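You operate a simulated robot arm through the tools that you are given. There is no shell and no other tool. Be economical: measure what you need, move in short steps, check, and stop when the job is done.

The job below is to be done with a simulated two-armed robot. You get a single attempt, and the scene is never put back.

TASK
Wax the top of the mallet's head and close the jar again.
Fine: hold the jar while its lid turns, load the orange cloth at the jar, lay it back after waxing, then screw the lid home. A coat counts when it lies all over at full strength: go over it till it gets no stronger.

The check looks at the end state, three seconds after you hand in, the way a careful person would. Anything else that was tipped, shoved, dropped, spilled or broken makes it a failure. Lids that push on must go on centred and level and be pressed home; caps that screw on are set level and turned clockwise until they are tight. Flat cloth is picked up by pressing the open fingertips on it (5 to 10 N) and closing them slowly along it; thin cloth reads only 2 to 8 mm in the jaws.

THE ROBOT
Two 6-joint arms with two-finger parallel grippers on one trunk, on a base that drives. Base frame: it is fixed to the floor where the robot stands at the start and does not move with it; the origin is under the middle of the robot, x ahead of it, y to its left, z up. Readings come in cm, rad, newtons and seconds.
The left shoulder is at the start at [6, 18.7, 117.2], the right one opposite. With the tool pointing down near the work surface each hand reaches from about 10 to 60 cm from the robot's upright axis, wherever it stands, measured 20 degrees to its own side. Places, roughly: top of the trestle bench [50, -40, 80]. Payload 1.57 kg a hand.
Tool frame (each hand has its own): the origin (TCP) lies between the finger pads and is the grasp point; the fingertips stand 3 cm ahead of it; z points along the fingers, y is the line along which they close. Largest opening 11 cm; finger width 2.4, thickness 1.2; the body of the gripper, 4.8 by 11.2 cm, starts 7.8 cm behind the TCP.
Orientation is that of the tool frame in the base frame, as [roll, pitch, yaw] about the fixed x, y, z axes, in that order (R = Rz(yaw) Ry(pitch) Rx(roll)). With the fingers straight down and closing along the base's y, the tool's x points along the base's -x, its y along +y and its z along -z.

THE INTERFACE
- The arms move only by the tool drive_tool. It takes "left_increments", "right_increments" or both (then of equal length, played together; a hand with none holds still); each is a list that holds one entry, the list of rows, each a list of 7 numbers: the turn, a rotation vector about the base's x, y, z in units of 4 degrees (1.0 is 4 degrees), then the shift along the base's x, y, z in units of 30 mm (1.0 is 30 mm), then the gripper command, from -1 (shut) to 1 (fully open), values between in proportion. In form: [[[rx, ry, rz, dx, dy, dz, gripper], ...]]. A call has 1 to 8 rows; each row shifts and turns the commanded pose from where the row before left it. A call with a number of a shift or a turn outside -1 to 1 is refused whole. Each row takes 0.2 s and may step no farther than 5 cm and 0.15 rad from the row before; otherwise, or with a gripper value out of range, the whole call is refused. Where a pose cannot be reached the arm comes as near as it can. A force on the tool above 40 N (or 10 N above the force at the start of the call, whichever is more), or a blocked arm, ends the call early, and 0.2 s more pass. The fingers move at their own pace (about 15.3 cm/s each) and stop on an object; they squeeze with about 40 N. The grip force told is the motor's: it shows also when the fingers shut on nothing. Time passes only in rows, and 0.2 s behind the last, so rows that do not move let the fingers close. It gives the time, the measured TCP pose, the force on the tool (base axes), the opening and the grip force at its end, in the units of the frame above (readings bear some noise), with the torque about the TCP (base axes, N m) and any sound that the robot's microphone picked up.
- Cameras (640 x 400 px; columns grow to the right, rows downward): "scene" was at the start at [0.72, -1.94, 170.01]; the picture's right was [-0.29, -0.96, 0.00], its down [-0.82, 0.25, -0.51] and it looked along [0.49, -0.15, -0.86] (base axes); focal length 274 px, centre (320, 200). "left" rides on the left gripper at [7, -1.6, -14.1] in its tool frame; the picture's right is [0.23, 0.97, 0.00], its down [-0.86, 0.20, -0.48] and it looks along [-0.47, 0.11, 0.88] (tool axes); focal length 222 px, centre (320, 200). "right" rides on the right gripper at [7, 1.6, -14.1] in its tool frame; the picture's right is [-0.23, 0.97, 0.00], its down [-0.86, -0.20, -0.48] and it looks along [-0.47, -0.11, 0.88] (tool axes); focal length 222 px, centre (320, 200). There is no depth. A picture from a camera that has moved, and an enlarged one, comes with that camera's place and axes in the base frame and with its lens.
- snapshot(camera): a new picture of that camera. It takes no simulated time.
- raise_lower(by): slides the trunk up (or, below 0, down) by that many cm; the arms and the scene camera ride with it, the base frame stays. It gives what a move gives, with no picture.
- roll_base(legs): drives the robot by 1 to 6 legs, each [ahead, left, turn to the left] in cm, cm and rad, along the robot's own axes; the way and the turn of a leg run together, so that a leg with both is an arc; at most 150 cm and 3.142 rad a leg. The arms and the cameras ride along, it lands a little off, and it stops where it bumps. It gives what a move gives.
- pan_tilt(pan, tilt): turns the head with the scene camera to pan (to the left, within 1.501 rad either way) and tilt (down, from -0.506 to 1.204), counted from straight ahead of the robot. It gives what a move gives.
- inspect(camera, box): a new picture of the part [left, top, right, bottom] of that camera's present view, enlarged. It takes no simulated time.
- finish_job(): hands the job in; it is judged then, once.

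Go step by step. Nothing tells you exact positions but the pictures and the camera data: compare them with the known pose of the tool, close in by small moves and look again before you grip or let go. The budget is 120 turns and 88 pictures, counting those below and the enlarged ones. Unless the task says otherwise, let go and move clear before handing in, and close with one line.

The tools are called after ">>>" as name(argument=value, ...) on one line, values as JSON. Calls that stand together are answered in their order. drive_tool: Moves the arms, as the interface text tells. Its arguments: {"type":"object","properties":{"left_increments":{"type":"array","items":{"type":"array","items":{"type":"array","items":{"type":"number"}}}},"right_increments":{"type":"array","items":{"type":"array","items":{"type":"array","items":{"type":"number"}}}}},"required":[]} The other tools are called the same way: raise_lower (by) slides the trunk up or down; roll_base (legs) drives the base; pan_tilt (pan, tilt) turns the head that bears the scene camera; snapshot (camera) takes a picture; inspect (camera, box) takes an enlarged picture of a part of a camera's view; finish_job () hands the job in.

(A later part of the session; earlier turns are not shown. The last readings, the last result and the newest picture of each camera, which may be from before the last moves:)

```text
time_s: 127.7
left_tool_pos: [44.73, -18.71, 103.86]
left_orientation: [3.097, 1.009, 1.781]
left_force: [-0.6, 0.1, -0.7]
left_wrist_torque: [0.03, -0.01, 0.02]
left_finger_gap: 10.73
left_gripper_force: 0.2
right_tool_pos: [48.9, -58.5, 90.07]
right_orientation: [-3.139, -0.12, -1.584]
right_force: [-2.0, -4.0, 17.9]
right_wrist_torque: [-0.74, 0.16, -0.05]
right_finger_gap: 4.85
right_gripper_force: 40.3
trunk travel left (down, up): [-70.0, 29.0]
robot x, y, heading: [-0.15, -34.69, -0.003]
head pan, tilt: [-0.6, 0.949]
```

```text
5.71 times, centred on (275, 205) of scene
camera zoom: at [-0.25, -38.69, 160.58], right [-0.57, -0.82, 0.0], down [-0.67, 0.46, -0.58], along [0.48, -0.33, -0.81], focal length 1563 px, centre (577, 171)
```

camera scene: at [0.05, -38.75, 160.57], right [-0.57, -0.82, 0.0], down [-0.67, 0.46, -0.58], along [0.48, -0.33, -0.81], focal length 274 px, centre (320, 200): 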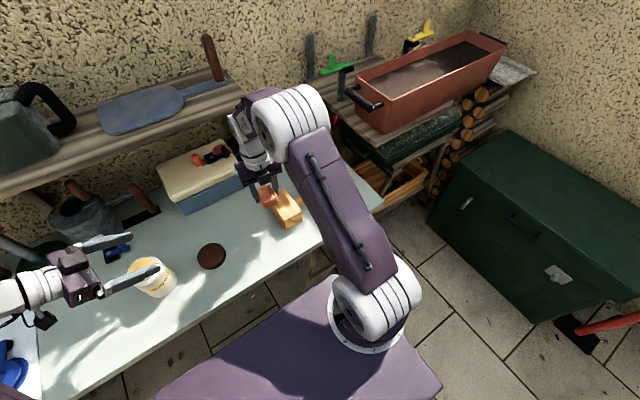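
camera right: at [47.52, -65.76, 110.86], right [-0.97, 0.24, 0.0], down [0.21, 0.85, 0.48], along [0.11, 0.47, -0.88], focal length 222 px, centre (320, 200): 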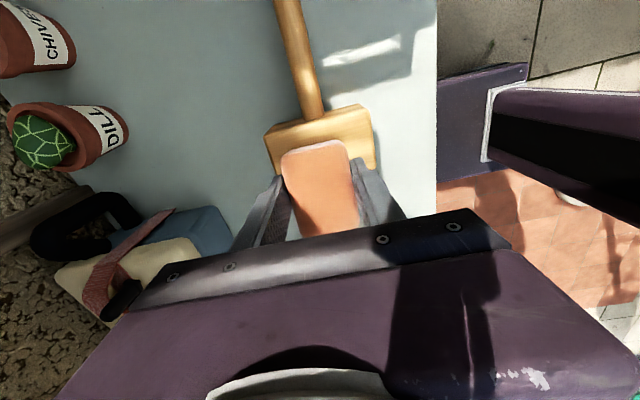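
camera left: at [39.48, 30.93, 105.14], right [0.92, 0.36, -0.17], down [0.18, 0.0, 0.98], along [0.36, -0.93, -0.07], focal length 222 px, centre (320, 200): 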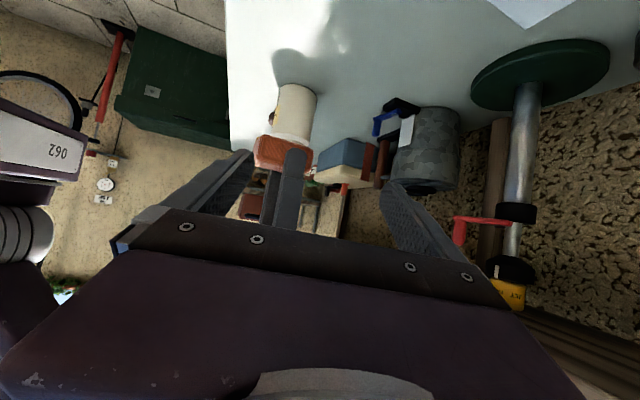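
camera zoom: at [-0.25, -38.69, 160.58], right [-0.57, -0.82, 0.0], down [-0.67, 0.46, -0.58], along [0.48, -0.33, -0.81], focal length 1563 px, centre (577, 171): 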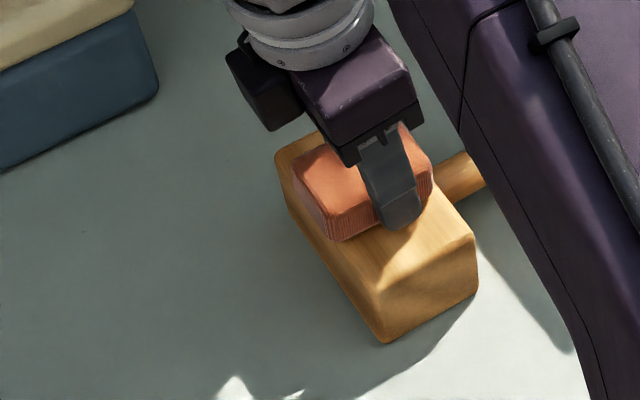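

The pad settles close to flat under pressure. I'll stroke lengthwise over the head and look for the coat.

>>> drive_tool(right_increments=[[[0, 0, 0, 0.33, 0, 0, -1], [0, 0, 0, 0.33, 0, 0, -1], [0, 0, 0, 0.33, 0, 0, -1], [0, 0, 0, 0.33, 0, 0, -1], [0, 0, 0, -0.33, 0, 0, -1], [0, 0, 0, -0.33, 0, 0, -1], [0, 0, 0, -0.33, 0, 0, -1], [0, 0, 0, -0.33, 0, 0, -1]]])

>>> drive_tool(right_increments=[[[0, 0, 0, -0.33, 0, 0, -1], [0, 0, 0, -0.33, 0, 0, -1], [0, 0, 0, -0.33, 0, 0, -1], [0, 0, 0, -0.2, 0, 0, -1], [0, 0, 0, 0.3, 0, 0, -1], [0, 0, 0, 0.3, 0, 0, -1], [0, 0, 0, 0.3, 0, 0, -1], [0, 0, 0, 0.3, 0, 0, -1]]])

>>> inspect(camera="scene", box=[240, 170, 310, 240])

```text
time_s: 129.5
left_tool_pos: [44.84, -18.59, 103.7]
left_orientation: [3.098, 1.009, 1.783]
left_force: [0.1, -0.4, -0.2]
left_wrist_torque: [-0.01, 0.0, 0.04]
left_finger_gap: 10.72
left_gripper_force: 0.0
right_tool_pos: [49.23, -58.45, 90.03]
right_orientation: [-3.138, -0.123, -1.583]
right_force: [9.8, -0.3, 20.1]
right_wrist_torque: [-0.65, -0.19, 0.29]
right_finger_gap: 4.87
right_gripper_force: 39.8
trunk travel left (down, up): [-70.0, 29.0]
robot x, y, heading: [0.21, -34.58, -0.006]
head pan, tilt: [-0.6, 0.949]
```

```text
time_s: 131.3
left_tool_pos: [44.61, -18.65, 103.8]
left_orientation: [3.094, 1.014, 1.78]
left_force: [0.7, 0.0, 0.3]
left_wrist_torque: [-0.01, 0.01, -0.01]
left_finger_gap: 10.7
left_gripper_force: 0.1
right_tool_pos: [48.75, -58.58, 90.01]
right_orientation: [3.141, -0.122, -1.582]
right_force: [-8.6, 0.2, 15.6]
right_wrist_torque: [-0.52, 0.34, -0.24]
right_finger_gap: 4.85
right_gripper_force: 40.2
trunk travel left (down, up): [-70.0, 29.0]
robot x, y, heading: [-0.08, -34.59, -0.01]
head pan, tilt: [-0.6, 0.949]
```

```text
5.71 times, centred on (275, 205) of scene
camera zoom: at [-0.39, -38.6, 160.58], right [-0.57, -0.82, 0.0], down [-0.67, 0.46, -0.58], along [0.48, -0.33, -0.81], focal length 1563 px, centre (577, 171)
```

zoom: 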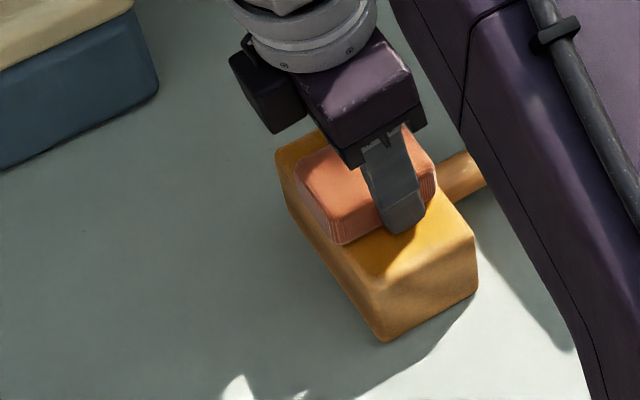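

The golden coat is appearing over the top. I'll make more full-length passes with small sideways offsets until it gets no stronger.

>>> drive_tool(right_increments=[[[0, 0, 0, 0.45, 0.15, 0, -1], [0, 0, 0, 0.45, 0, 0, -1], [0, 0, 0, 0.45, 0, 0, -1], [0, 0, 0, -0.5, 0, 0, -1], [0, 0, 0, -0.5, 0, 0, -1], [0, 0, 0, -0.5, 0, 0, -1], [0, 0, 0, -0.5, 0, 0, -1], [0, 0, 0, -0.5, 0, 0, -1]]])

>>> drive_tool(right_increments=[[[0, 0, 0, 0.5, -0.3, 0, -1], [0, 0, 0, 0.5, 0, 0, -1], [0, 0, 0, 0.5, 0, 0, -1], [0, 0, 0, 0.5, 0, 0, -1], [0, 0, 0, 0.5, 0, 0, -1], [0, 0, 0, -0.5, 0, 0, -1], [0, 0, 0, -0.5, 0, 0, -1], [0, 0, 0, -0.5, 0, 0, -1]]])

>>> drive_tool(right_increments=[[[0, 0, 0, -0.5, 0.1, 0, -1], [0, 0, 0, -0.5, 0, 0, -1], [0, 0, 0, 0.5, 0.2, 0, -1], [0, 0, 0, 0.5, 0, 0, -1], [0, 0, 0, 0.5, 0, 0, -1], [0, 0, 0, 0.5, 0, 0, -1], [0, 0, 0, 0.5, 0, 0, -1], [0, 0, 0, -0.5, -0.15, 0, -1]]])

>>> drive_tool(right_increments=[[[0, 0, 0, -0.5, 0, 0, -1], [0, 0, 0, -0.5, 0, 0, -1], [0, 0, 0, -0.5, 0, 0, -1], [0, 0, 0, -0.5, 0, 0, -1], [0, 0, 0, 0.5, 0, 0, -1], [0, 0, 0, 0.5, 0, 0, -1], [0, 0, 0, 0.15, 0, 0, -1], [0, 0, 0, 0, 0, 0, -1]]])

>>> inspect(camera="scene", box=[240, 170, 310, 240])

```text
time_s: 133.1
left_tool_pos: [44.9, -18.62, 103.7]
left_orientation: [3.099, 1.011, 1.783]
left_force: [1.0, -0.3, 0.8]
left_wrist_torque: [0.01, -0.01, 0.0]
left_finger_gap: 10.75
left_gripper_force: 0.0
right_tool_pos: [45.87, -58.02, 89.89]
right_orientation: [-3.139, -0.122, -1.584]
right_force: [7.2, 0.4, 18.6]
right_wrist_torque: [-0.56, -0.19, 0.22]
right_finger_gap: 4.86
right_gripper_force: 39.8
trunk travel left (down, up): [-70.0, 29.0]
robot x, y, heading: [0.08, -34.59, -0.006]
head pan, tilt: [-0.6, 0.949]
```

```text
time_s: 134.9
left_tool_pos: [44.92, -18.72, 103.69]
left_orientation: [3.099, 1.011, 1.783]
left_force: [-0.3, 0.4, 0.3]
left_wrist_torque: [0.01, -0.01, 0.0]
left_finger_gap: 10.75
left_gripper_force: 0.1
right_tool_pos: [48.74, -59.11, 90.04]
right_orientation: [-3.141, -0.122, -1.583]
right_force: [5.5, 0.0, 11.6]
right_wrist_torque: [-0.37, -0.08, 0.12]
right_finger_gap: 4.85
right_gripper_force: 40.5
trunk travel left (down, up): [-70.0, 29.0]
robot x, y, heading: [0.01, -34.68, -0.006]
head pan, tilt: [-0.6, 0.949]
```

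```text
time_s: 136.7
left_tool_pos: [44.98, -18.5, 103.59]
left_orientation: [3.1, 1.013, 1.786]
left_force: [0.2, -0.1, 0.5]
left_wrist_torque: [-0.02, 0.02, -0.02]
left_finger_gap: 10.72
left_gripper_force: 0.1
right_tool_pos: [52.24, -58.29, 89.9]
right_orientation: [-3.132, -0.122, -1.581]
right_force: [10.8, 2.8, 26.0]
right_wrist_torque: [-0.08, 0.15, 0.01]
right_finger_gap: 4.85
right_gripper_force: 40.1
trunk travel left (down, up): [-70.0, 29.0]
robot x, y, heading: [-0.14, -34.81, -0.001]
head pan, tilt: [-0.6, 0.949]
```

```text
time_s: 138.5
left_tool_pos: [44.67, -18.6, 103.84]
left_orientation: [3.095, 1.009, 1.78]
left_force: [1.1, 0.0, 0.0]
left_wrist_torque: [0.0, -0.01, 0.01]
left_finger_gap: 10.75
left_gripper_force: 0.0
right_tool_pos: [48.99, -58.4, 89.85]
right_orientation: [-3.141, -0.12, -1.582]
right_force: [-7.8, 0.9, 14.3]
right_wrist_torque: [-0.06, 0.26, -0.02]
right_finger_gap: 4.87
right_gripper_force: 40.2
trunk travel left (down, up): [-70.0, 29.0]
robot x, y, heading: [-0.38, -34.71, -0.007]
head pan, tilt: [-0.6, 0.949]
```

```text
5.71 times, centred on (275, 205) of scene
camera zoom: at [-0.33, -38.61, 160.58], right [-0.57, -0.82, 0.0], down [-0.67, 0.46, -0.58], along [0.48, -0.33, -0.81], focal length 1563 px, centre (577, 171)
```

zoom: 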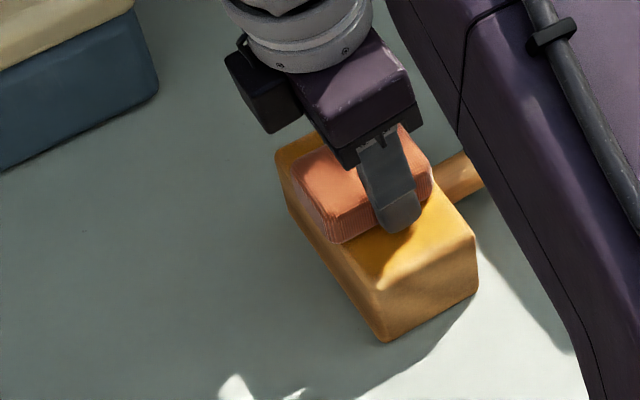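

The pad now beds flat (torque near zero) and the colour seems steady. I'll do two more full passes, then lift and look at the whole face.

>>> drive_tool(right_increments=[[[0, 0, 0, 0.5, 0.12, 0, -1], [0, 0, 0, 0.5, 0, 0, -1], [0, 0, 0, 0.4, 0, 0, -1], [0, 0, 0, -0.5, 0, 0, -1], [0, 0, 0, -0.5, 0, 0, -1], [0, 0, 0, -0.5, 0, 0, -1], [0, 0, 0, -0.5, 0, 0, -1], [0, 0, 0, -0.6, 0, 0, -1]]])

>>> drive_tool(right_increments=[[[0, 0, 0, 0.6, -0.24, 0, -1], [0, 0, 0, 0.5, 0, 0, -1], [0, 0, 0, 0.5, 0, 0, -1], [0, 0, 0, 0.5, 0, 0, -1], [0, 0, 0, 0.5, 0, 0, -1], [0, 0, 0, -0.5, 0.1, 0, -1], [0, 0, 0, -0.5, 0, 0, -1], [0, 0, 0, -0.5, 0, 0, -1]]])

>>> drive_tool(right_increments=[[[0, 0, 0, 0, 0, 0.1, -1], [0, 0, 0, 0, 0, 0.6, -1], [0, 0, 0, 0, 0, 0.9, -1], [0, 0, 0, 0, 0.5, 0.9, -1], [0, 0, 0, 0, 0.9, 0.9, -1], [0, 0, 0, 0, 0.9, 0.9, -1], [0, 0, 0, 0, 0.9, 0, -1], [0, 0, 0, 0, 0, 0, -1]]])

>>> inspect(camera="scene", box=[240, 170, 310, 240])

>>> snapshot(camera="right")

```text
time_s: 140.3
left_tool_pos: [44.99, -18.71, 103.71]
left_orientation: [3.101, 1.012, 1.784]
left_force: [0.0, 0.5, 0.0]
left_wrist_torque: [-0.02, 0.0, 0.01]
left_finger_gap: 10.75
left_gripper_force: 0.1
right_tool_pos: [45.44, -58.24, 89.91]
right_orientation: [-3.14, -0.12, -1.583]
right_force: [3.6, 0.9, 11.0]
right_wrist_torque: [0.01, -0.06, 0.04]
right_finger_gap: 4.82
right_gripper_force: 40.3
trunk travel left (down, up): [-70.0, 29.0]
robot x, y, heading: [0.33, -34.56, -0.004]
head pan, tilt: [-0.6, 0.949]
```

```text
time_s: 142.1
left_tool_pos: [44.92, -18.64, 103.61]
left_orientation: [3.099, 1.011, 1.784]
left_force: [0.2, -0.9, -0.5]
left_wrist_torque: [-0.01, 0.01, 0.0]
left_finger_gap: 10.73
left_gripper_force: 0.0
right_tool_pos: [48.83, -58.59, 90.06]
right_orientation: [3.141, -0.119, -1.583]
right_force: [0.0, -1.6, 0.2]
right_wrist_torque: [0.01, -0.05, -0.02]
right_finger_gap: 4.89
right_gripper_force: 39.7
trunk travel left (down, up): [-70.0, 29.0]
robot x, y, heading: [-0.17, -34.84, -0.006]
head pan, tilt: [-0.6, 0.949]
```

```text
time_s: 143.9
left_tool_pos: [44.94, -18.81, 103.69]
left_orientation: [3.1, 1.009, 1.784]
left_force: [-0.3, -0.3, -0.6]
left_wrist_torque: [0.02, 0.02, 0.0]
left_finger_gap: 10.74
left_gripper_force: 0.2
right_tool_pos: [49.05, -49.04, 102.95]
right_orientation: [3.142, -0.12, -1.584]
right_force: [-0.4, 0.2, 0.2]
right_wrist_torque: [-0.01, 0.01, 0.0]
right_finger_gap: 4.85
right_gripper_force: 40.2
trunk travel left (down, up): [-70.0, 29.0]
robot x, y, heading: [-0.06, -34.83, -0.009]
head pan, tilt: [-0.6, 0.949]
```

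```text
5.71 times, centred on (275, 205) of scene
camera zoom: at [0.09, -38.81, 160.57], right [-0.57, -0.82, 0.0], down [-0.67, 0.46, -0.58], along [0.48, -0.33, -0.81], focal length 1563 px, centre (577, 171)
```

zoom: 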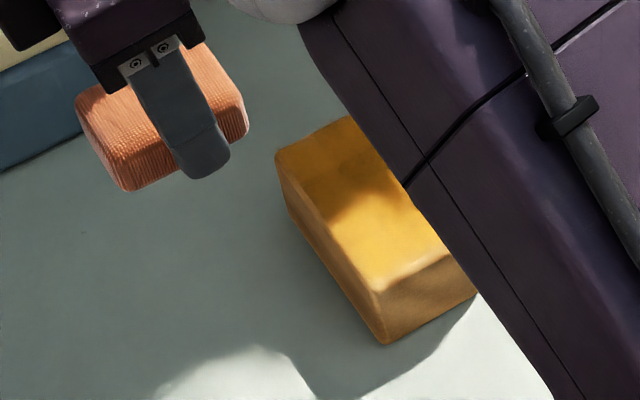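

```text
15 pictures are left
camera right: at [47.23, -54.23, 117.69], right [-0.97, 0.24, -0.03], down [0.21, 0.9, 0.37], along [0.11, 0.36, -0.93], focal length 222 px, centre (320, 200)
```

right: 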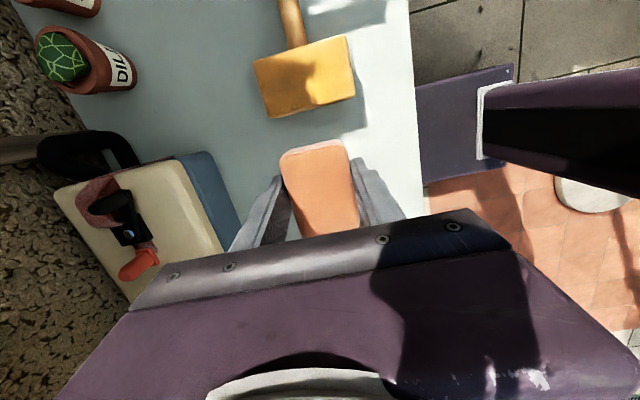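

>>> inspect(camera="right", box=[245, 25, 365, 125])

```text
4.00 times, centred on (305, 75) of right
camera zoom: at [47.23, -54.23, 117.69], right [-0.97, 0.24, -0.03], down [0.21, 0.9, 0.37], along [0.11, 0.36, -0.93], focal length 888 px, centre (380, 700)
```

zoom: 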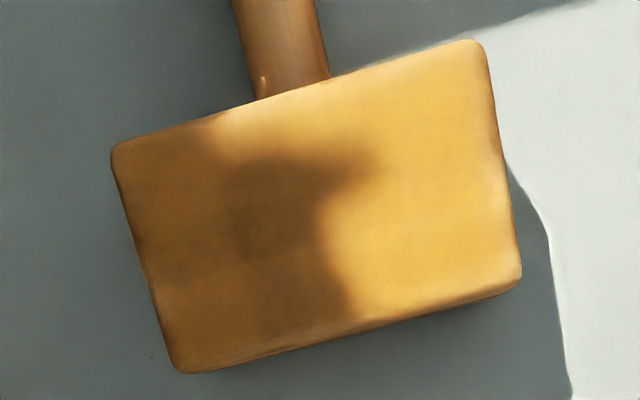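

The coat lies over the whole face, but the +y edge and +x end might be a touch paler. I'll make another round biased to those edges.

>>> drive_tool(right_increments=[[[0, 0, 0, 0, -0.9, 0, -1], [0, 0, 0, 0, -0.9, 0, -1], [0, 0, 0, 0, -0.9, -0.6, -1], [0, 0, 0, 0, -0.2, -0.9, -1], [0, 0, 0, 0, 0, -0.9, -1], [0, 0, 0, 0, 0, -0.9, -1], [0, 0, 0, 0, 0, -0.75, -1], [0, 0, 0, 0, 0, -0.1, -1]]])

>>> drive_tool(right_increments=[[[0, 0, 0, 0, 0, -0.1, -1], [0, 0, 0, 0, 0, -0.05, -1], [0, 0, 0, 0, 0, -0.03, -1], [0, 0, 0, 0, 0, 0, -1]]])

```text
time_s: 145.7
left_tool_pos: [44.89, -18.77, 103.56]
left_orientation: [3.099, 1.011, 1.782]
left_force: [0.7, 0.1, -0.1]
left_wrist_torque: [0.03, 0.0, 0.0]
left_finger_gap: 10.72
left_gripper_force: 0.0
right_tool_pos: [48.95, -57.91, 90.25]
right_orientation: [3.141, -0.12, -1.584]
right_force: [-0.2, 0.3, -0.7]
right_wrist_torque: [0.03, 0.0, -0.01]
right_finger_gap: 4.86
right_gripper_force: 40.4
trunk travel left (down, up): [-70.0, 29.0]
robot x, y, heading: [-0.39, -34.57, -0.008]
head pan, tilt: [-0.6, 0.949]
```

```text
time_s: 146.7
left_tool_pos: [44.83, -18.71, 103.75]
left_orientation: [3.101, 1.011, 1.783]
left_force: [0.3, 0.3, -0.9]
left_wrist_torque: [-0.02, -0.02, 0.01]
left_finger_gap: 10.72
left_gripper_force: 0.0
right_tool_pos: [48.87, -57.76, 89.96]
right_orientation: [-3.141, -0.12, -1.583]
right_force: [0.2, -1.6, 4.5]
right_wrist_torque: [-0.08, 0.02, 0.01]
right_finger_gap: 4.85
right_gripper_force: 39.8
trunk travel left (down, up): [-70.0, 29.0]
robot x, y, heading: [-0.24, -34.91, -0.005]
head pan, tilt: [-0.6, 0.949]
```

>>> drive_tool(right_increments=[[[0, 0, 0, 0.5, 0, -0.03, -1], [0, 0, 0, 0.5, 0, 0, -1], [0, 0, 0, 0.5, 0, 0, -1], [0, 0, 0, -0.5, 0.1, 0, -1], [0, 0, 0, -0.5, 0, 0, -1], [0, 0, 0, -0.5, 0, 0, -1], [0, 0, 0, -0.5, 0, 0, -1], [0, 0, 0, -0.6, 0, 0, -1]]])

>>> drive_tool(right_increments=[[[0, 0, 0, 0.6, -0.2, 0, -1], [0, 0, 0, 0.5, 0, 0, -1], [0, 0, 0, 0.5, 0, 0, -1], [0, 0, 0, 0.5, 0, 0, -1], [0, 0, 0, 0.6, 0, 0, -1], [0, 0, 0, -0.5, -0.2, 0, -1], [0, 0, 0, 0.5, 0, 0, -1], [0, 0, 0, -0.5, 0, 0, -1]]])

>>> drive_tool(right_increments=[[[0, 0, 0, -0.5, 0, 0, -1], [0, 0, 0, -0.5, 0, 0, -1], [0, 0, 0, -0.5, 0, 0, -1], [0, 0, 0, -0.6, 0, 0, -1], [0, 0, 0, 0.5, 0.1, 0, -1], [0, 0, 0, -0.5, 0, 0, -1], [0, 0, 0, 0.5, 0, 0, -1], [0, 0, 0, 0.5, 0, 0, -1]]])

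>>> drive_tool(right_increments=[[[0, 0, 0, 0, 0, 0.1, -1], [0, 0, 0, 0, 0, 0.6, -1], [0, 0, 0, 0, 0, 0.9, -1], [0, 0, 0, 0, 0.5, 0.9, -1], [0, 0, 0, 0, 0.9, 0.9, -1], [0, 0, 0, 0, 0.9, 0.9, -1], [0, 0, 0, 0, 0.9, 0, -1], [0, 0, 0, 0, 0, 0, -1]]])

>>> inspect(camera="right", box=[245, 25, 365, 125])

```text
time_s: 148.5
left_tool_pos: [44.89, -18.65, 103.75]
left_orientation: [3.099, 1.014, 1.784]
left_force: [-0.6, 0.4, -0.4]
left_wrist_torque: [0.01, 0.02, -0.04]
left_finger_gap: 10.78
left_gripper_force: 0.1
right_tool_pos: [45.98, -57.07, 89.84]
right_orientation: [-3.132, -0.123, -1.583]
right_force: [13.3, 1.4, 31.2]
right_wrist_torque: [-0.05, -0.08, 0.01]
right_finger_gap: 4.87
right_gripper_force: 39.7
trunk travel left (down, up): [-70.0, 29.0]
robot x, y, heading: [-0.08, -34.73, -0.008]
head pan, tilt: [-0.6, 0.949]
```

```text
time_s: 148.9
left_tool_pos: [44.6, -18.5, 103.73]
left_orientation: [3.097, 1.012, 1.783]
left_force: [-0.7, -0.5, 0.9]
left_wrist_torque: [0.04, -0.03, -0.04]
left_finger_gap: 10.73
left_gripper_force: 0.0
right_tool_pos: [45.84, -57.1, 89.85]
right_orientation: [3.138, -0.12, -1.583]
right_force: [-7.2, 8.5, 22.1]
right_wrist_torque: [0.14, 0.02, 0.02]
right_finger_gap: 4.86
right_gripper_force: 40.3
trunk travel left (down, up): [-70.0, 29.0]
robot x, y, heading: [-0.1, -34.88, -0.005]
head pan, tilt: [-0.6, 0.949]
stopped in row 1 (right hand): the force on the tool passed its limit at 46 N (the readings are from after the stop); the commanded pose is now the measured one
```

```text
time_s: 149.8
left_tool_pos: [44.86, -18.63, 103.57]
left_orientation: [3.098, 1.012, 1.783]
left_force: [0.5, -0.8, -0.2]
left_wrist_torque: [0.04, 0.01, -0.01]
left_finger_gap: 10.73
left_gripper_force: 0.0
right_tool_pos: [40.84, -57.41, 89.81]
right_orientation: [-3.138, -0.119, -1.587]
right_force: [3.4, 0.7, 7.3]
right_wrist_torque: [-0.18, -0.28, 0.08]
right_finger_gap: 4.88
right_gripper_force: 40.1
trunk travel left (down, up): [-70.0, 29.0]
robot x, y, heading: [-0.12, -34.62, -0.003]
head pan, tilt: [-0.6, 0.949]
stopped in row 4 (right hand): the force on the tool passed its limit at 47 N (the readings are from after the stop); the commanded pose is now the measured one
```

```text
time_s: 151.6
left_tool_pos: [44.95, -18.77, 103.6]
left_orientation: [3.1, 1.01, 1.784]
left_force: [0.6, -0.2, -0.2]
left_wrist_torque: [-0.02, 0.01, -0.03]
left_finger_gap: 10.72
left_gripper_force: 0.1
right_tool_pos: [40.65, -47.75, 102.73]
right_orientation: [3.141, -0.119, -1.586]
right_force: [-0.2, -0.3, -0.9]
right_wrist_torque: [0.01, -0.01, -0.02]
right_finger_gap: 4.87
right_gripper_force: 39.8
trunk travel left (down, up): [-70.0, 29.0]
robot x, y, heading: [-0.22, -34.41, -0.009]
head pan, tilt: [-0.6, 0.949]
```

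```text
4.00 times, centred on (305, 75) of right
camera zoom: at [38.93, -52.93, 117.56], right [-0.97, 0.24, -0.03], down [0.21, 0.9, 0.37], along [0.11, 0.36, -0.93], focal length 888 px, centre (380, 700)
```

zoom: 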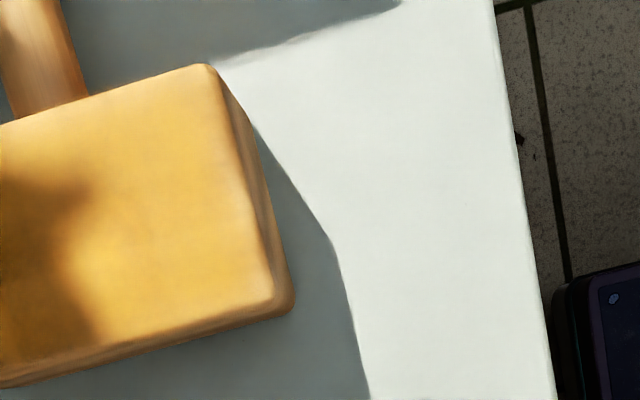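

>>> inspect(camera="scene", box=[235, 160, 325, 240])

```text
5.00 times, centred on (280, 200) of scene
camera zoom: at [0.12, -38.81, 160.57], right [-0.57, -0.82, 0.0], down [-0.67, 0.46, -0.58], along [0.48, -0.33, -0.81], focal length 1368 px, centre (520, 200)
```

zoom: 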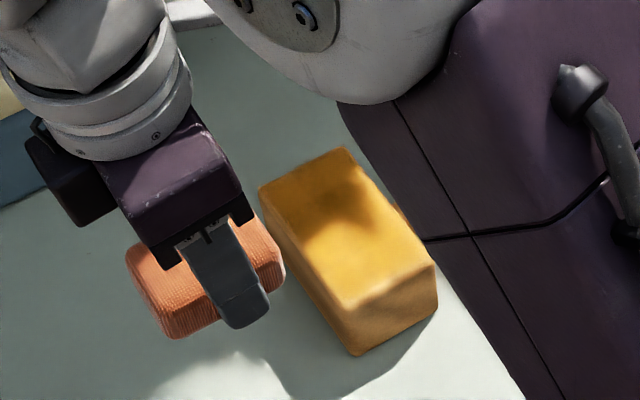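

The face is evenly coated and the mallet hasn't moved. I'll drive back to the start position and turn the cloth to its original orientation.

>>> roll_base(legs=[[0, 34.8, 0.007]])

>>> drive_tool(right_increments=[[[0, 0, 1, 0.15, 0.6, 0, -1], [0, 0, 1, 0.15, 0.6, 0, -1], [0, 0, 1, 0.15, 0.6, 0, -1], [0, 0, 1, 0.15, 0.6, 0, -1], [0, 0, 1, 0.15, 0.6, 0, -1], [0, 0, 1, 0.15, 0.6, 0, -1], [0, 0, 1, 0.15, 0.6, 0, -1], [0, 0, 1, 0.15, 0.6, 0, -1]]])

>>> drive_tool(right_increments=[[[0, 0, 1, 0, 0, 0, -1], [0, 0, 1, 0, 0, 0, -1], [0, 0, 1, 0, 0, 0, -1], [0, 0, 1, 0, 0, 0, -1], [0, 0, 1, 0, 0, 0, -1], [0, 0, 1, 0, 0, 0, -1], [0, 0, 1, 0, 0, 0, -1], [0, 0, 1, 0, 0, 0, -1]]])

>>> drive_tool(right_increments=[[[0, 0, 1, 0, 0, 0, -1], [0, 0, 1, 0, 0, 0, -1], [0, 0, 1, 0, 0, 0, -1], [0, 0, 1, 0, 0, 0, -1], [0, 0, 1, 0, 0, 0, -1], [0, 0, 0, 0, 0, 0, -1]]])

>>> pan_tilt(pan=-0.25, tilt=1.03)

>>> snapshot(camera="scene")

```text
time_s: 153.9
left_tool_pos: [45.19, 16.24, 103.68]
left_orientation: [3.1, 1.008, 1.788]
left_force: [1.0, 0.4, 0.3]
left_wrist_torque: [0.02, 0.02, -0.01]
left_finger_gap: 10.72
left_gripper_force: 0.1
right_tool_pos: [40.86, -12.73, 102.75]
right_orientation: [-3.141, -0.119, -1.581]
right_force: [-0.6, 0.1, -0.9]
right_wrist_torque: [-0.02, -0.01, -0.01]
right_finger_gap: 4.86
right_gripper_force: 39.5
trunk travel left (down, up): [-70.0, 29.0]
robot x, y, heading: [-0.03, 0.24, -0.003]
head pan, tilt: [-0.6, 0.949]
```

```text
time_s: 155.7
left_tool_pos: [45.04, 16.32, 103.76]
left_orientation: [3.1, 1.01, 1.79]
left_force: [-0.5, -0.5, 0.4]
left_wrist_torque: [-0.02, 0.0, 0.0]
left_finger_gap: 10.74
left_gripper_force: 0.1
right_tool_pos: [44.35, 1.91, 102.82]
right_orientation: [3.139, -0.119, -1.023]
right_force: [0.5, -0.3, -0.1]
right_wrist_torque: [-0.02, -0.04, 0.02]
right_finger_gap: 4.88
right_gripper_force: 40.1
trunk travel left (down, up): [-70.0, 29.0]
robot x, y, heading: [0.56, -0.09, -0.001]
head pan, tilt: [-0.6, 0.949]
```

```text
time_s: 157.5
left_tool_pos: [45.01, 16.35, 103.64]
left_orientation: [3.099, 1.013, 1.787]
left_force: [0.7, 0.4, -0.6]
left_wrist_torque: [0.02, -0.01, -0.01]
left_finger_gap: 10.74
left_gripper_force: 0.0
right_tool_pos: [44.48, 1.64, 102.84]
right_orientation: [3.141, -0.118, -0.464]
right_force: [-0.4, -0.5, -0.2]
right_wrist_torque: [0.01, 0.0, -0.03]
right_finger_gap: 4.86
right_gripper_force: 40.1
trunk travel left (down, up): [-70.0, 29.0]
robot x, y, heading: [0.04, -0.11, -0.005]
head pan, tilt: [-0.6, 0.949]
```

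```text
time_s: 158.9
left_tool_pos: [45.1, 16.29, 103.63]
left_orientation: [3.101, 1.011, 1.787]
left_force: [0.5, 0.6, -0.3]
left_wrist_torque: [0.0, 0.02, -0.02]
left_finger_gap: 10.73
left_gripper_force: 0.1
right_tool_pos: [44.55, 1.77, 102.73]
right_orientation: [3.142, -0.119, -0.115]
right_force: [0.6, 0.0, 0.2]
right_wrist_torque: [0.04, 0.01, 0.0]
right_finger_gap: 4.86
right_gripper_force: 39.7
trunk travel left (down, up): [-70.0, 29.0]
robot x, y, heading: [0.12, 0.02, -0.003]
head pan, tilt: [-0.6, 0.949]
```

```text
time_s: 159.7
left_tool_pos: [44.98, 16.41, 103.57]
left_orientation: [3.098, 1.009, 1.787]
left_force: [-0.8, -0.2, -0.1]
left_wrist_torque: [-0.03, 0.01, 0.04]
left_finger_gap: 10.73
left_gripper_force: 0.0
right_tool_pos: [44.49, 1.88, 102.78]
right_orientation: [3.14, -0.12, -0.117]
right_force: [0.2, -0.4, -0.7]
right_wrist_torque: [0.01, 0.01, -0.02]
right_finger_gap: 4.86
right_gripper_force: 39.9
trunk travel left (down, up): [-70.0, 29.0]
robot x, y, heading: [0.42, 0.25, -0.003]
head pan, tilt: [-0.25, 1.03]
```

```text
11 pictures are left
camera scene: at [0.87, -1.45, 160.01], right [-0.25, -0.97, 0.0], down [-0.83, 0.21, -0.52], along [0.5, -0.13, -0.86], focal length 274 px, centre (320, 200)
```

scene: 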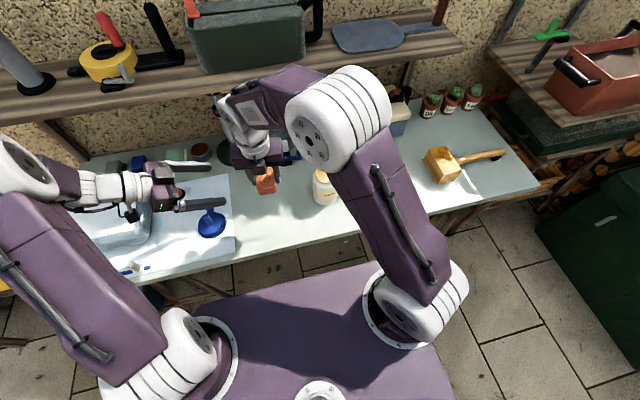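

All in order. I'll lower the cloth to its original place and creep to contact.

>>> drive_tool(right_increments=[[[0, 0, 0, 0.06, 0.2, -0.9, -1], [0, 0, 0, 0, 0, -0.95, -1], [0, 0, 0, 0, 0, -0.95, -1], [0, 0, 0, 0, 0, -0.95, -1], [0, 0, 0, 0, 0, -0.95, -1], [0, 0, 0, 0, 0, -0.9, -1], [0, 0, 0, 0, 0, -0.5, -1], [0, 0, 0, 0, 0, 0, -1]]])

>>> drive_tool(right_increments=[[[0, 0, 0, 0, 0, -0.06, -1], [0, 0, 0, 0, 0, -0.06, -1], [0, 0, 0, 0, 0, -0.06, -1], [0, 0, 0, 0, 0, -0.04, -1], [0, 0, 0, 0, 0, 0, -1]]])

```text
time_s: 161.5
left_tool_pos: [45.04, 16.36, 103.73]
left_orientation: [3.099, 1.011, 1.789]
left_force: [-0.7, 0.4, -0.3]
left_wrist_torque: [0.03, 0.0, 0.0]
left_finger_gap: 10.75
left_gripper_force: 0.0
right_tool_pos: [44.64, 2.26, 84.67]
right_orientation: [-3.141, -0.117, -0.116]
right_force: [0.3, 1.1, 0.0]
right_wrist_torque: [-0.01, 0.01, 0.0]
right_finger_gap: 4.84
right_gripper_force: 39.7
trunk travel left (down, up): [-70.0, 29.0]
robot x, y, heading: [-0.23, 0.41, 0.002]
head pan, tilt: [-0.25, 1.03]
```

```text
time_s: 162.7
left_tool_pos: [45.11, 16.35, 103.69]
left_orientation: [3.099, 1.01, 1.785]
left_force: [-0.6, 0.2, -0.1]
left_wrist_torque: [0.0, 0.04, 0.02]
left_finger_gap: 10.75
left_gripper_force: 0.0
right_tool_pos: [44.75, 2.28, 83.77]
right_orientation: [3.141, -0.118, -0.116]
right_force: [0.6, 0.6, -0.6]
right_wrist_torque: [-0.01, 0.0, -0.03]
right_finger_gap: 4.84
right_gripper_force: 39.7
trunk travel left (down, up): [-70.0, 29.0]
robot x, y, heading: [-0.14, 0.14, -0.002]
head pan, tilt: [-0.25, 1.03]
```

>>> drive_tool(right_increments=[[[0, 0, 0, 0, 0, -0.03, -1], [0, 0, 0, 0, 0, -0.03, -1], [0, 0, 0, 0, 0, -0.03, -1], [0, 0, 0, 0, 0, 0, -1]]])

>>> drive_tool(right_increments=[[[0, 0, 0, 0, 0, -0.02, -1], [0, 0, 0, 0, 0, -0.02, -1], [0, 0, 0, 0, 0, 0, -1]]])

```text
time_s: 163.7
left_tool_pos: [44.96, 16.46, 103.66]
left_orientation: [3.099, 1.009, 1.787]
left_force: [-0.5, 0.0, 0.1]
left_wrist_torque: [0.0, -0.01, 0.01]
left_finger_gap: 10.73
left_gripper_force: 0.2
right_tool_pos: [44.8, 2.25, 83.66]
right_orientation: [3.142, -0.118, -0.114]
right_force: [0.4, -0.5, -0.2]
right_wrist_torque: [-0.02, 0.03, -0.04]
right_finger_gap: 4.86
right_gripper_force: 40.0
trunk travel left (down, up): [-70.0, 29.0]
robot x, y, heading: [0.03, 0.34, -0.006]
head pan, tilt: [-0.25, 1.03]
```

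```text
time_s: 164.5
left_tool_pos: [44.99, 16.35, 103.61]
left_orientation: [3.099, 1.012, 1.787]
left_force: [0.0, -1.0, -0.2]
left_wrist_torque: [0.01, 0.01, -0.02]
left_finger_gap: 10.77
left_gripper_force: 0.1
right_tool_pos: [44.62, 2.45, 83.36]
right_orientation: [-3.141, -0.119, -0.114]
right_force: [-0.4, 0.0, 0.6]
right_wrist_torque: [0.03, -0.07, -0.01]
right_finger_gap: 4.87
right_gripper_force: 40.5
trunk travel left (down, up): [-70.0, 29.0]
robot x, y, heading: [0.17, 0.04, -0.003]
head pan, tilt: [-0.25, 1.03]
```

>>> drive_tool(right_increments=[[[0, 0, 0, 0, 0, -0.03, -1], [0, 0, 0, 0, 0, 0, -0.05], [0, 0, 0, 0, 0, 0, 0.2], [0, 0, 0, 0, 0, 0, 0.4], [0, 0, 0, 0, 0, 0.3, 0.4], [0, 0, 0, 0, 0, 0.8, 0.5], [0, 0.85, 0, 0, 0, 0.9, 0.8], [0, 0.85, 0, 0, 0, 0.9, 0.9]]])

>>> drive_tool(right_increments=[[[0, 0, 0, 0, 0, 0.9, 0.9], [0, 0, 0, 0, 0, 0.9, 0.9], [0, 0, 0, 0, 0, 0.9, 0.9], [0, 0, -1, 0.1, -0.95, 0.3, 0.9], [0, 0, -1, 0.1, -0.95, 0, 0.9], [0, 0, -1, 0.1, -0.95, 0, 0.9], [0, 0, -1, 0.1, -0.95, 0, 0.9], [0, 0, 0, 0.1, -0.95, 0, 0.9]]])

>>> drive_tool(right_increments=[[[0, 0, 0, 0.1, -0.95, 0, 0.9], [0, 0, 0, 0.1, -0.95, 0, 0.9], [0, 0, 0, 0.1, -0.95, 0, 0.9], [0, 0, 0, 0.1, -0.95, 0, 0.9], [0, 0, 0, 0.1, -0.95, 0, 0.9], [0, 0, 0, 0.1, -0.95, 0, 0.9], [0, 0, 0, 0, -0.6, 0, 0.9], [0, 0, 0, 0, 0, 0, 0.9]]])

>>> snapshot(camera="scene")

```text
time_s: 166.3
left_tool_pos: [45.08, 16.32, 103.62]
left_orientation: [3.1, 1.011, 1.786]
left_force: [-0.3, 0.0, 0.8]
left_wrist_torque: [0.01, -0.01, -0.01]
left_finger_gap: 10.73
left_gripper_force: 0.1
right_tool_pos: [44.68, 2.31, 92.19]
right_orientation: [3.128, 0.0, -0.114]
right_force: [-0.4, -0.5, -0.1]
right_wrist_torque: [0.01, 0.0, -0.04]
right_finger_gap: 10.45
right_gripper_force: 0.1
trunk travel left (down, up): [-70.0, 29.0]
robot x, y, heading: [-0.24, 0.06, -0.003]
head pan, tilt: [-0.25, 1.03]
```

```text
time_s: 168.1
left_tool_pos: [45.02, 16.17, 103.71]
left_orientation: [3.101, 1.008, 1.786]
left_force: [0.3, -0.3, -0.3]
left_wrist_torque: [-0.01, -0.01, 0.0]
left_finger_gap: 10.73
left_gripper_force: 0.0
right_tool_pos: [45.99, -11.85, 100.97]
right_orientation: [3.128, -0.001, -0.395]
right_force: [-0.1, -0.7, 1.0]
right_wrist_torque: [0.0, 0.02, -0.01]
right_finger_gap: 10.46
right_gripper_force: 0.0
trunk travel left (down, up): [-70.0, 29.0]
robot x, y, heading: [0.23, 0.14, -0.006]
head pan, tilt: [-0.25, 1.03]
```

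```text
time_s: 169.9
left_tool_pos: [44.99, 16.22, 103.56]
left_orientation: [3.099, 1.01, 1.789]
left_force: [-0.1, -0.4, 0.6]
left_wrist_torque: [-0.01, 0.03, 0.01]
left_finger_gap: 10.73
left_gripper_force: 0.2
right_tool_pos: [48.0, -30.8, 101.06]
right_orientation: [3.126, -0.002, -0.394]
right_force: [-0.4, 1.2, -0.4]
right_wrist_torque: [0.0, 0.04, -0.02]
right_finger_gap: 10.44
right_gripper_force: 0.1
trunk travel left (down, up): [-70.0, 29.0]
robot x, y, heading: [0.1, 0.03, -0.003]
head pan, tilt: [-0.25, 1.03]
```

```text
10 pictures are left
camera scene: at [0.88, -1.39, 160.01], right [-0.25, -0.97, 0.0], down [-0.83, 0.21, -0.52], along [0.5, -0.13, -0.86], focal length 274 px, centre (320, 200)
```

scene: 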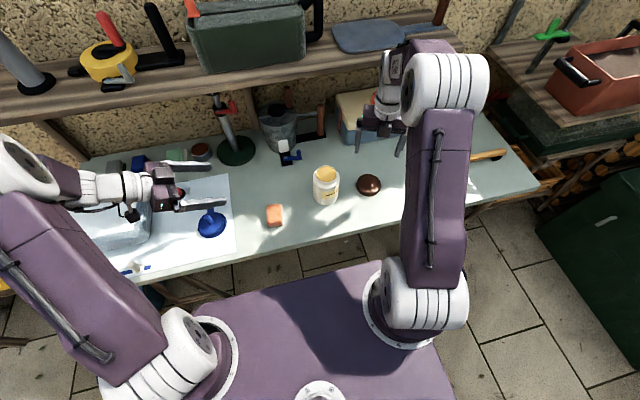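

The cloth is back in place. I'll check the lid under the right hand and the jar position before moving in.

>>> snapshot(camera="right")

>>> inspect(camera="scene", box=[255, 140, 395, 240])

```text
9 pictures are left
camera right: at [53.88, -34.73, 115.08], right [-0.58, -0.81, 0.02], down [-0.71, 0.52, 0.47], along [-0.39, 0.27, -0.88], focal length 222 px, centre (320, 200)
```

right: 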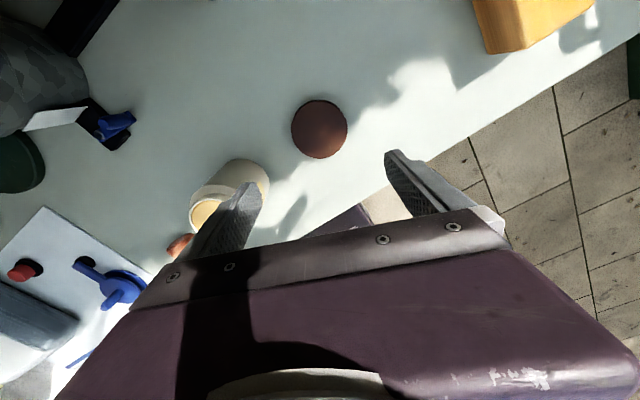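

```text
4.00 times, centred on (325, 190) of scene
camera zoom: at [0.88, -1.39, 160.01], right [-0.25, -0.97, 0.0], down [-0.83, 0.21, -0.52], along [0.5, -0.13, -0.86], focal length 1094 px, centre (300, 240)
```

zoom: 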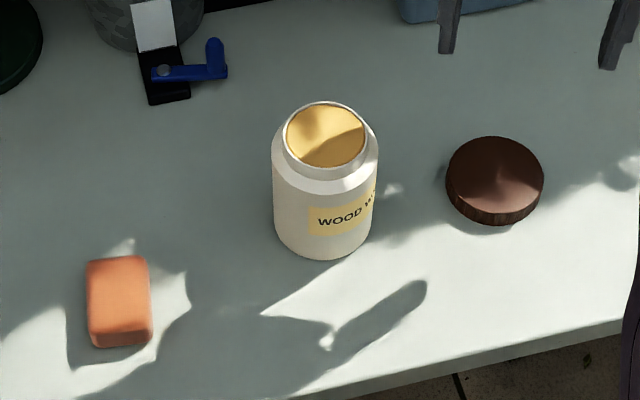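

The lid is at about [48.5, -31.2] and the jar is still at [48.4, -15.9]. I'll bring the left hand back to the jar and the right over the lid.

>>> drive_tool(left_increments=[[[0, 0, 0, 0, -0.95, 0, 0.95], [0, 0, 0, 0, -0.95, 0, 0.95], [0, 0, 0, 0, -0.95, 0, 0.95], [0, 0, 0, 0, -0.95, 0, 0.95], [0, 0, 0, 0, -0.95, 0, 0.95], [0, 0, 0, 0, -0.95, 0, 0.95], [0, 0, 0, 0, -0.9, 0, 0.95], [0, 0, 0, 0, 0, -0.8, 0.95]]], right_increments=[[[0, 0, 0, 0.17, -0.13, 0, 1], [0, 0, 0, 0, 0, -0.8, 1], [0, 0, 0, 0, 0, -0.8, 1], [0, 0, 0, 0, 0, -0.8, 1], [0, 0, 0, 0, 0, -0.8, 1], [0, 0, 0, 0, 0, -0.8, 1], [0, 0, 0, 0, 0, -0.8, 1], [0, 0, 0, 0, 0, -0.5, 1]]])

>>> drive_tool(left_increments=[[[0, 0, 0, 0, 0, -0.9, 0.95], [0, 0, 0, 0, 0, -0.9, 0.95], [0, 0, 0, 0, 0, -0.9, 0.95], [0, 0, 0, 0, 0, -0.55, 0.95], [0, 0, 0, 0.142, -0.489, -0.317, 0.95], [0, 0, 0, 0.142, -0.489, -0.317, 0.95], [0, 0, 0, 0.142, -0.489, -0.317, 0.95], [0, 0, 0, 0, 0, 0, 0.95]]], right_increments=[[[0, 0, 0, 0, 0, -0.3, 1], [0, 0, 0, 0, 0, -0.2, 1], [0, 0, 0, 0, 0, 0, 0.8], [0, 0, 0, 0, 0, 0, 0.65], [0, 0, 0, 0, 0, 0, 0.55], [0, 0, 0, 0, 0, 0, 0.45], [0, 0, 0, 0, 0, 0, -1], [0, 0, 0, 0, 0, 0, -1]]])

>>> inspect(camera="scene", box=[275, 150, 395, 230])

```text
time_s: 171.7
left_tool_pos: [45.35, -3.73, 101.13]
left_orientation: [3.103, 1.011, 1.791]
left_force: [0.2, 0.1, 0.4]
left_wrist_torque: [-0.01, 0.0, -0.01]
left_finger_gap: 10.72
left_gripper_force: 0.1
right_tool_pos: [48.72, -31.28, 85.15]
right_orientation: [3.125, 0.002, -0.394]
right_force: [0.3, 0.6, -0.3]
right_wrist_torque: [0.0, 0.04, -0.01]
right_finger_gap: 11.0
right_gripper_force: 0.1
trunk travel left (down, up): [-70.0, 29.0]
robot x, y, heading: [0.61, 0.43, 0.001]
head pan, tilt: [-0.25, 1.03]
```

```text
time_s: 173.5
left_tool_pos: [46.35, -8.07, 88.78]
left_orientation: [3.099, 1.011, 1.786]
left_force: [-0.5, 0.4, -0.2]
left_wrist_torque: [-0.01, 0.01, -0.01]
left_finger_gap: 10.73
left_gripper_force: 0.0
right_tool_pos: [48.52, -31.35, 83.82]
right_orientation: [3.127, -0.002, -0.393]
right_force: [-0.3, 0.1, -0.4]
right_wrist_torque: [0.0, -0.01, 0.02]
right_finger_gap: 8.01
right_gripper_force: 40.0
trunk travel left (down, up): [-70.0, 29.0]
robot x, y, heading: [0.05, 0.5, -0.003]
head pan, tilt: [-0.25, 1.03]
```

```text
5.00 times, centred on (335, 190) of scene
camera zoom: at [0.86, -1.44, 160.01], right [-0.25, -0.97, 0.0], down [-0.83, 0.21, -0.52], along [0.5, -0.13, -0.86], focal length 1368 px, centre (245, 250)
```

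zoom: 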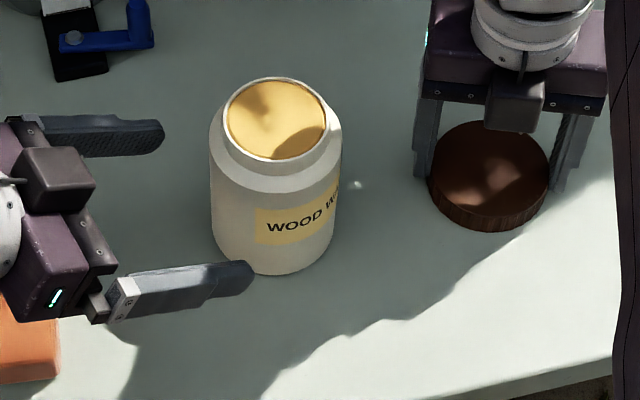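

The lid is gripped. I'll slide the left hand in the rest of the way and hold the jar.

>>> drive_tool(left_increments=[[[0, 0, 0, 0.132, -0.511, -0.352, 0.95], [0, 0, 0, 0.132, -0.511, -0.352, 0.95], [0, 0, 0, 0.132, -0.511, -0.352, 0.95], [0, 0, 0, 0.132, -0.511, -0.352, 0.95], [0, 0, 0, 0, 0, 0, 0.75], [0, 0, 0, 0, 0, 0, 0.65], [0, 0, 0, 0, 0, 0, 0.55], [0, 0, 0, 0, 0, 0, 0.5]]], right_increments=[[[0, 0, 0, 0, 0, 0.3, -1], [0, 0, 0, 0, 0, 0.9, -1], [0, 0, 0, 0, 0, 0.9, -1], [0, 0, 0, 0, 0, 0.9, -1], [0, 0, 0, 0, 0, 0.9, -1], [0, 0, 0, 0, 0, 0.9, -1], [0, 0, 0, 0, 0, 0.9, -1], [0, 0, 0, 0, 0, 0, -1]]])

>>> drive_tool(left_increments=[[[0, 0, 0, 0, 0, 0, 0.4], [0, 0, 0, 0, 0, 0, -1], [0, 0, 0, 0, 0, 0, -1], [0, 0, 0, 0, 0, 0, -1], [0, 0, 0, 0, 0, 0, -1]]], right_increments=[[[0, 0, 0, 0, 0.8, 0, -1], [0, 0, 0, 0, 0.9, 0, -1], [0, 0, 0, 0, 0.9, 0, -1], [0, 0, 0, 0, 0.8, 0, -1], [0, 0, 0, 0, 0, 0, -1]]])

>>> inspect(camera="scene", box=[275, 130, 395, 230])

```text
time_s: 175.3
left_tool_pos: [48.06, -14.03, 84.47]
left_orientation: [3.1, 1.01, 1.789]
left_force: [-0.1, 0.2, 0.5]
left_wrist_torque: [0.02, -0.01, -0.01]
left_finger_gap: 8.25
left_gripper_force: 0.2
right_tool_pos: [48.45, -31.11, 100.71]
right_orientation: [3.123, -0.001, -0.398]
right_force: [0.1, 0.2, 0.6]
right_wrist_torque: [0.0, 0.01, 0.01]
right_finger_gap: 8.02
right_gripper_force: 40.0
trunk travel left (down, up): [-70.0, 29.0]
robot x, y, heading: [-0.15, 0.04, -0.009]
head pan, tilt: [-0.25, 1.03]
```

```text
time_s: 176.5
left_tool_pos: [47.84, -14.19, 84.67]
left_orientation: [3.101, 1.009, 1.789]
left_force: [0.7, 0.8, -0.1]
left_wrist_torque: [-0.02, 0.15, -0.06]
left_finger_gap: 8.22
left_gripper_force: 40.0
right_tool_pos: [48.11, -20.86, 100.87]
right_orientation: [3.127, -0.003, -0.395]
right_force: [-0.4, 0.5, -0.4]
right_wrist_torque: [-0.01, -0.01, 0.02]
right_finger_gap: 8.01
right_gripper_force: 40.7
trunk travel left (down, up): [-70.0, 29.0]
robot x, y, heading: [0.33, 0.24, -0.002]
head pan, tilt: [-0.25, 1.03]
```

```text
4.00 times, centred on (335, 180) of scene
camera zoom: at [0.85, -1.46, 160.01], right [-0.25, -0.97, 0.0], down [-0.83, 0.21, -0.52], along [0.5, -0.13, -0.86], focal length 1094 px, centre (260, 280)
```

zoom: 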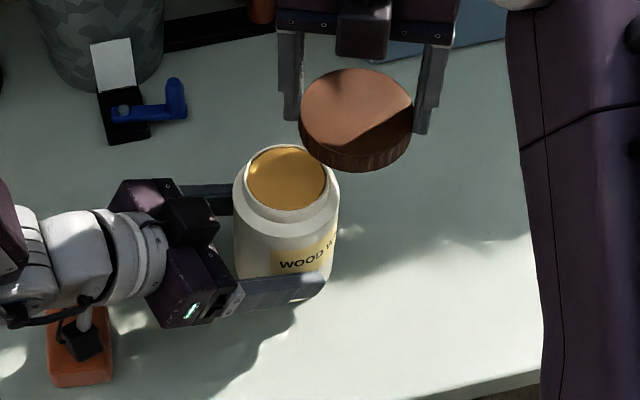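

The jar is held. I'll place the lid above the mouth, matching the earlier release pose, and lower it gently onto the thread.

>>> drive_tool(right_increments=[[[0, 0, 0, 0, 0.8, 0, -1], [0, 0, 0, 0, 0.86, 0, -1], [0, 0, 0, 0, 0, -0.5, -1], [0, 0, 0, 0, 0, -0.5, -1], [0, 0, 0, 0, 0, -0.3, -1], [0, 0, 0, 0, 0, 0, -1]]])

>>> drive_tool(right_increments=[[[0, 0, 0, 0, 0, -0.08, -1], [0, 0, 0, 0, 0, -0.08, -1], [0, 0, 0, 0, 0, -0.08, -1], [0, 0, 0, 0, 0, -0.05, -1], [0, 0, 0, 0, 0, 0, -1]]])

>>> inspect(camera="scene", box=[285, 135, 375, 215])

```text
time_s: 177.9
left_tool_pos: [47.98, -14.0, 84.6]
left_orientation: [3.099, 1.012, 1.788]
left_force: [-0.3, 1.2, 0.8]
left_wrist_torque: [-0.03, 0.17, -0.07]
left_finger_gap: 8.2
left_gripper_force: 39.9
right_tool_pos: [48.14, -15.86, 96.88]
right_orientation: [3.129, -0.001, -0.395]
right_force: [-0.4, 0.1, 0.2]
right_wrist_torque: [0.04, 0.02, -0.03]
right_finger_gap: 8.05
right_gripper_force: 39.9
trunk travel left (down, up): [-70.0, 29.0]
robot x, y, heading: [0.0, 0.34, 0.004]
head pan, tilt: [-0.25, 1.03]
```

```text
time_s: 179.1
left_tool_pos: [47.98, -14.25, 84.53]
left_orientation: [3.101, 1.01, 1.786]
left_force: [-0.8, -0.2, 0.2]
left_wrist_torque: [-0.04, 0.18, -0.06]
left_finger_gap: 8.21
left_gripper_force: 40.0
right_tool_pos: [48.43, -15.98, 95.97]
right_orientation: [3.127, -0.001, -0.394]
right_force: [-0.5, 0.5, -1.2]
right_wrist_torque: [0.0, 0.02, -0.01]
right_finger_gap: 8.02
right_gripper_force: 39.8
trunk travel left (down, up): [-70.0, 29.0]
robot x, y, heading: [0.11, 0.08, -0.001]
head pan, tilt: [-0.25, 1.03]
```

```text
5.00 times, centred on (330, 175) of scene
camera zoom: at [0.85, -1.44, 160.01], right [-0.25, -0.97, 0.0], down [-0.83, 0.21, -0.52], along [0.5, -0.13, -0.86], focal length 1368 px, centre (270, 325)
```

zoom: 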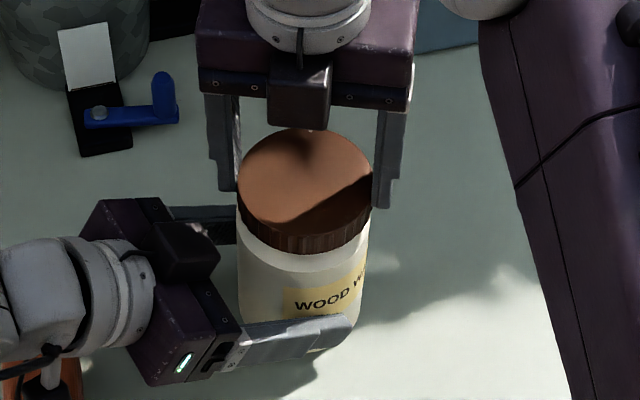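

Well centred. I'll trim the small tilt and creep down to thread contact.

>>> drive_tool(right_increments=[[[0.19, -0.08, 0, 0, 0, -0.03, -1], [0, 0, 0, 0, 0, -0.04, -1], [0, 0, 0, 0, 0, -0.04, -1], [0, 0, 0, 0, 0, -0.04, -1], [0, 0, 0, 0, 0, 0, -1]]])

>>> drive_tool(right_increments=[[[0, 0, 0, 0, 0, -0.03, -1], [0, 0, 0, 0, 0, -0.03, -1], [0, 0, 0, 0, 0, -0.03, -1], [0, 0, 0, 0, 0, 0, -1]]])

```text
time_s: 180.3
left_tool_pos: [47.99, -14.17, 84.54]
left_orientation: [3.1, 1.011, 1.787]
left_force: [-1.9, 0.9, 1.1]
left_wrist_torque: [-0.07, 0.22, -0.01]
left_finger_gap: 8.22
left_gripper_force: 39.9
right_tool_pos: [48.59, -16.07, 95.48]
right_orientation: [-3.141, -0.003, -0.394]
right_force: [0.1, -0.8, -0.3]
right_wrist_torque: [-0.01, 0.02, 0.01]
right_finger_gap: 7.99
right_gripper_force: 40.2
trunk travel left (down, up): [-70.0, 29.0]
robot x, y, heading: [0.26, 0.38, 0.0]
head pan, tilt: [-0.25, 1.03]
```

```text
time_s: 181.3
left_tool_pos: [47.87, -14.15, 84.59]
left_orientation: [3.1, 1.011, 1.786]
left_force: [-1.5, 0.7, 3.7]
left_wrist_torque: [0.03, 0.52, -0.06]
left_finger_gap: 8.23
left_gripper_force: 40.1
right_tool_pos: [48.5, -15.97, 95.14]
right_orientation: [3.14, 0.0, -0.395]
right_force: [-0.5, 0.2, -4.2]
right_wrist_torque: [-0.1, -0.29, 0.01]
right_finger_gap: 8.03
right_gripper_force: 40.4
trunk travel left (down, up): [-70.0, 29.0]
robot x, y, heading: [-0.13, 0.09, -0.001]
head pan, tilt: [-0.25, 1.03]
```

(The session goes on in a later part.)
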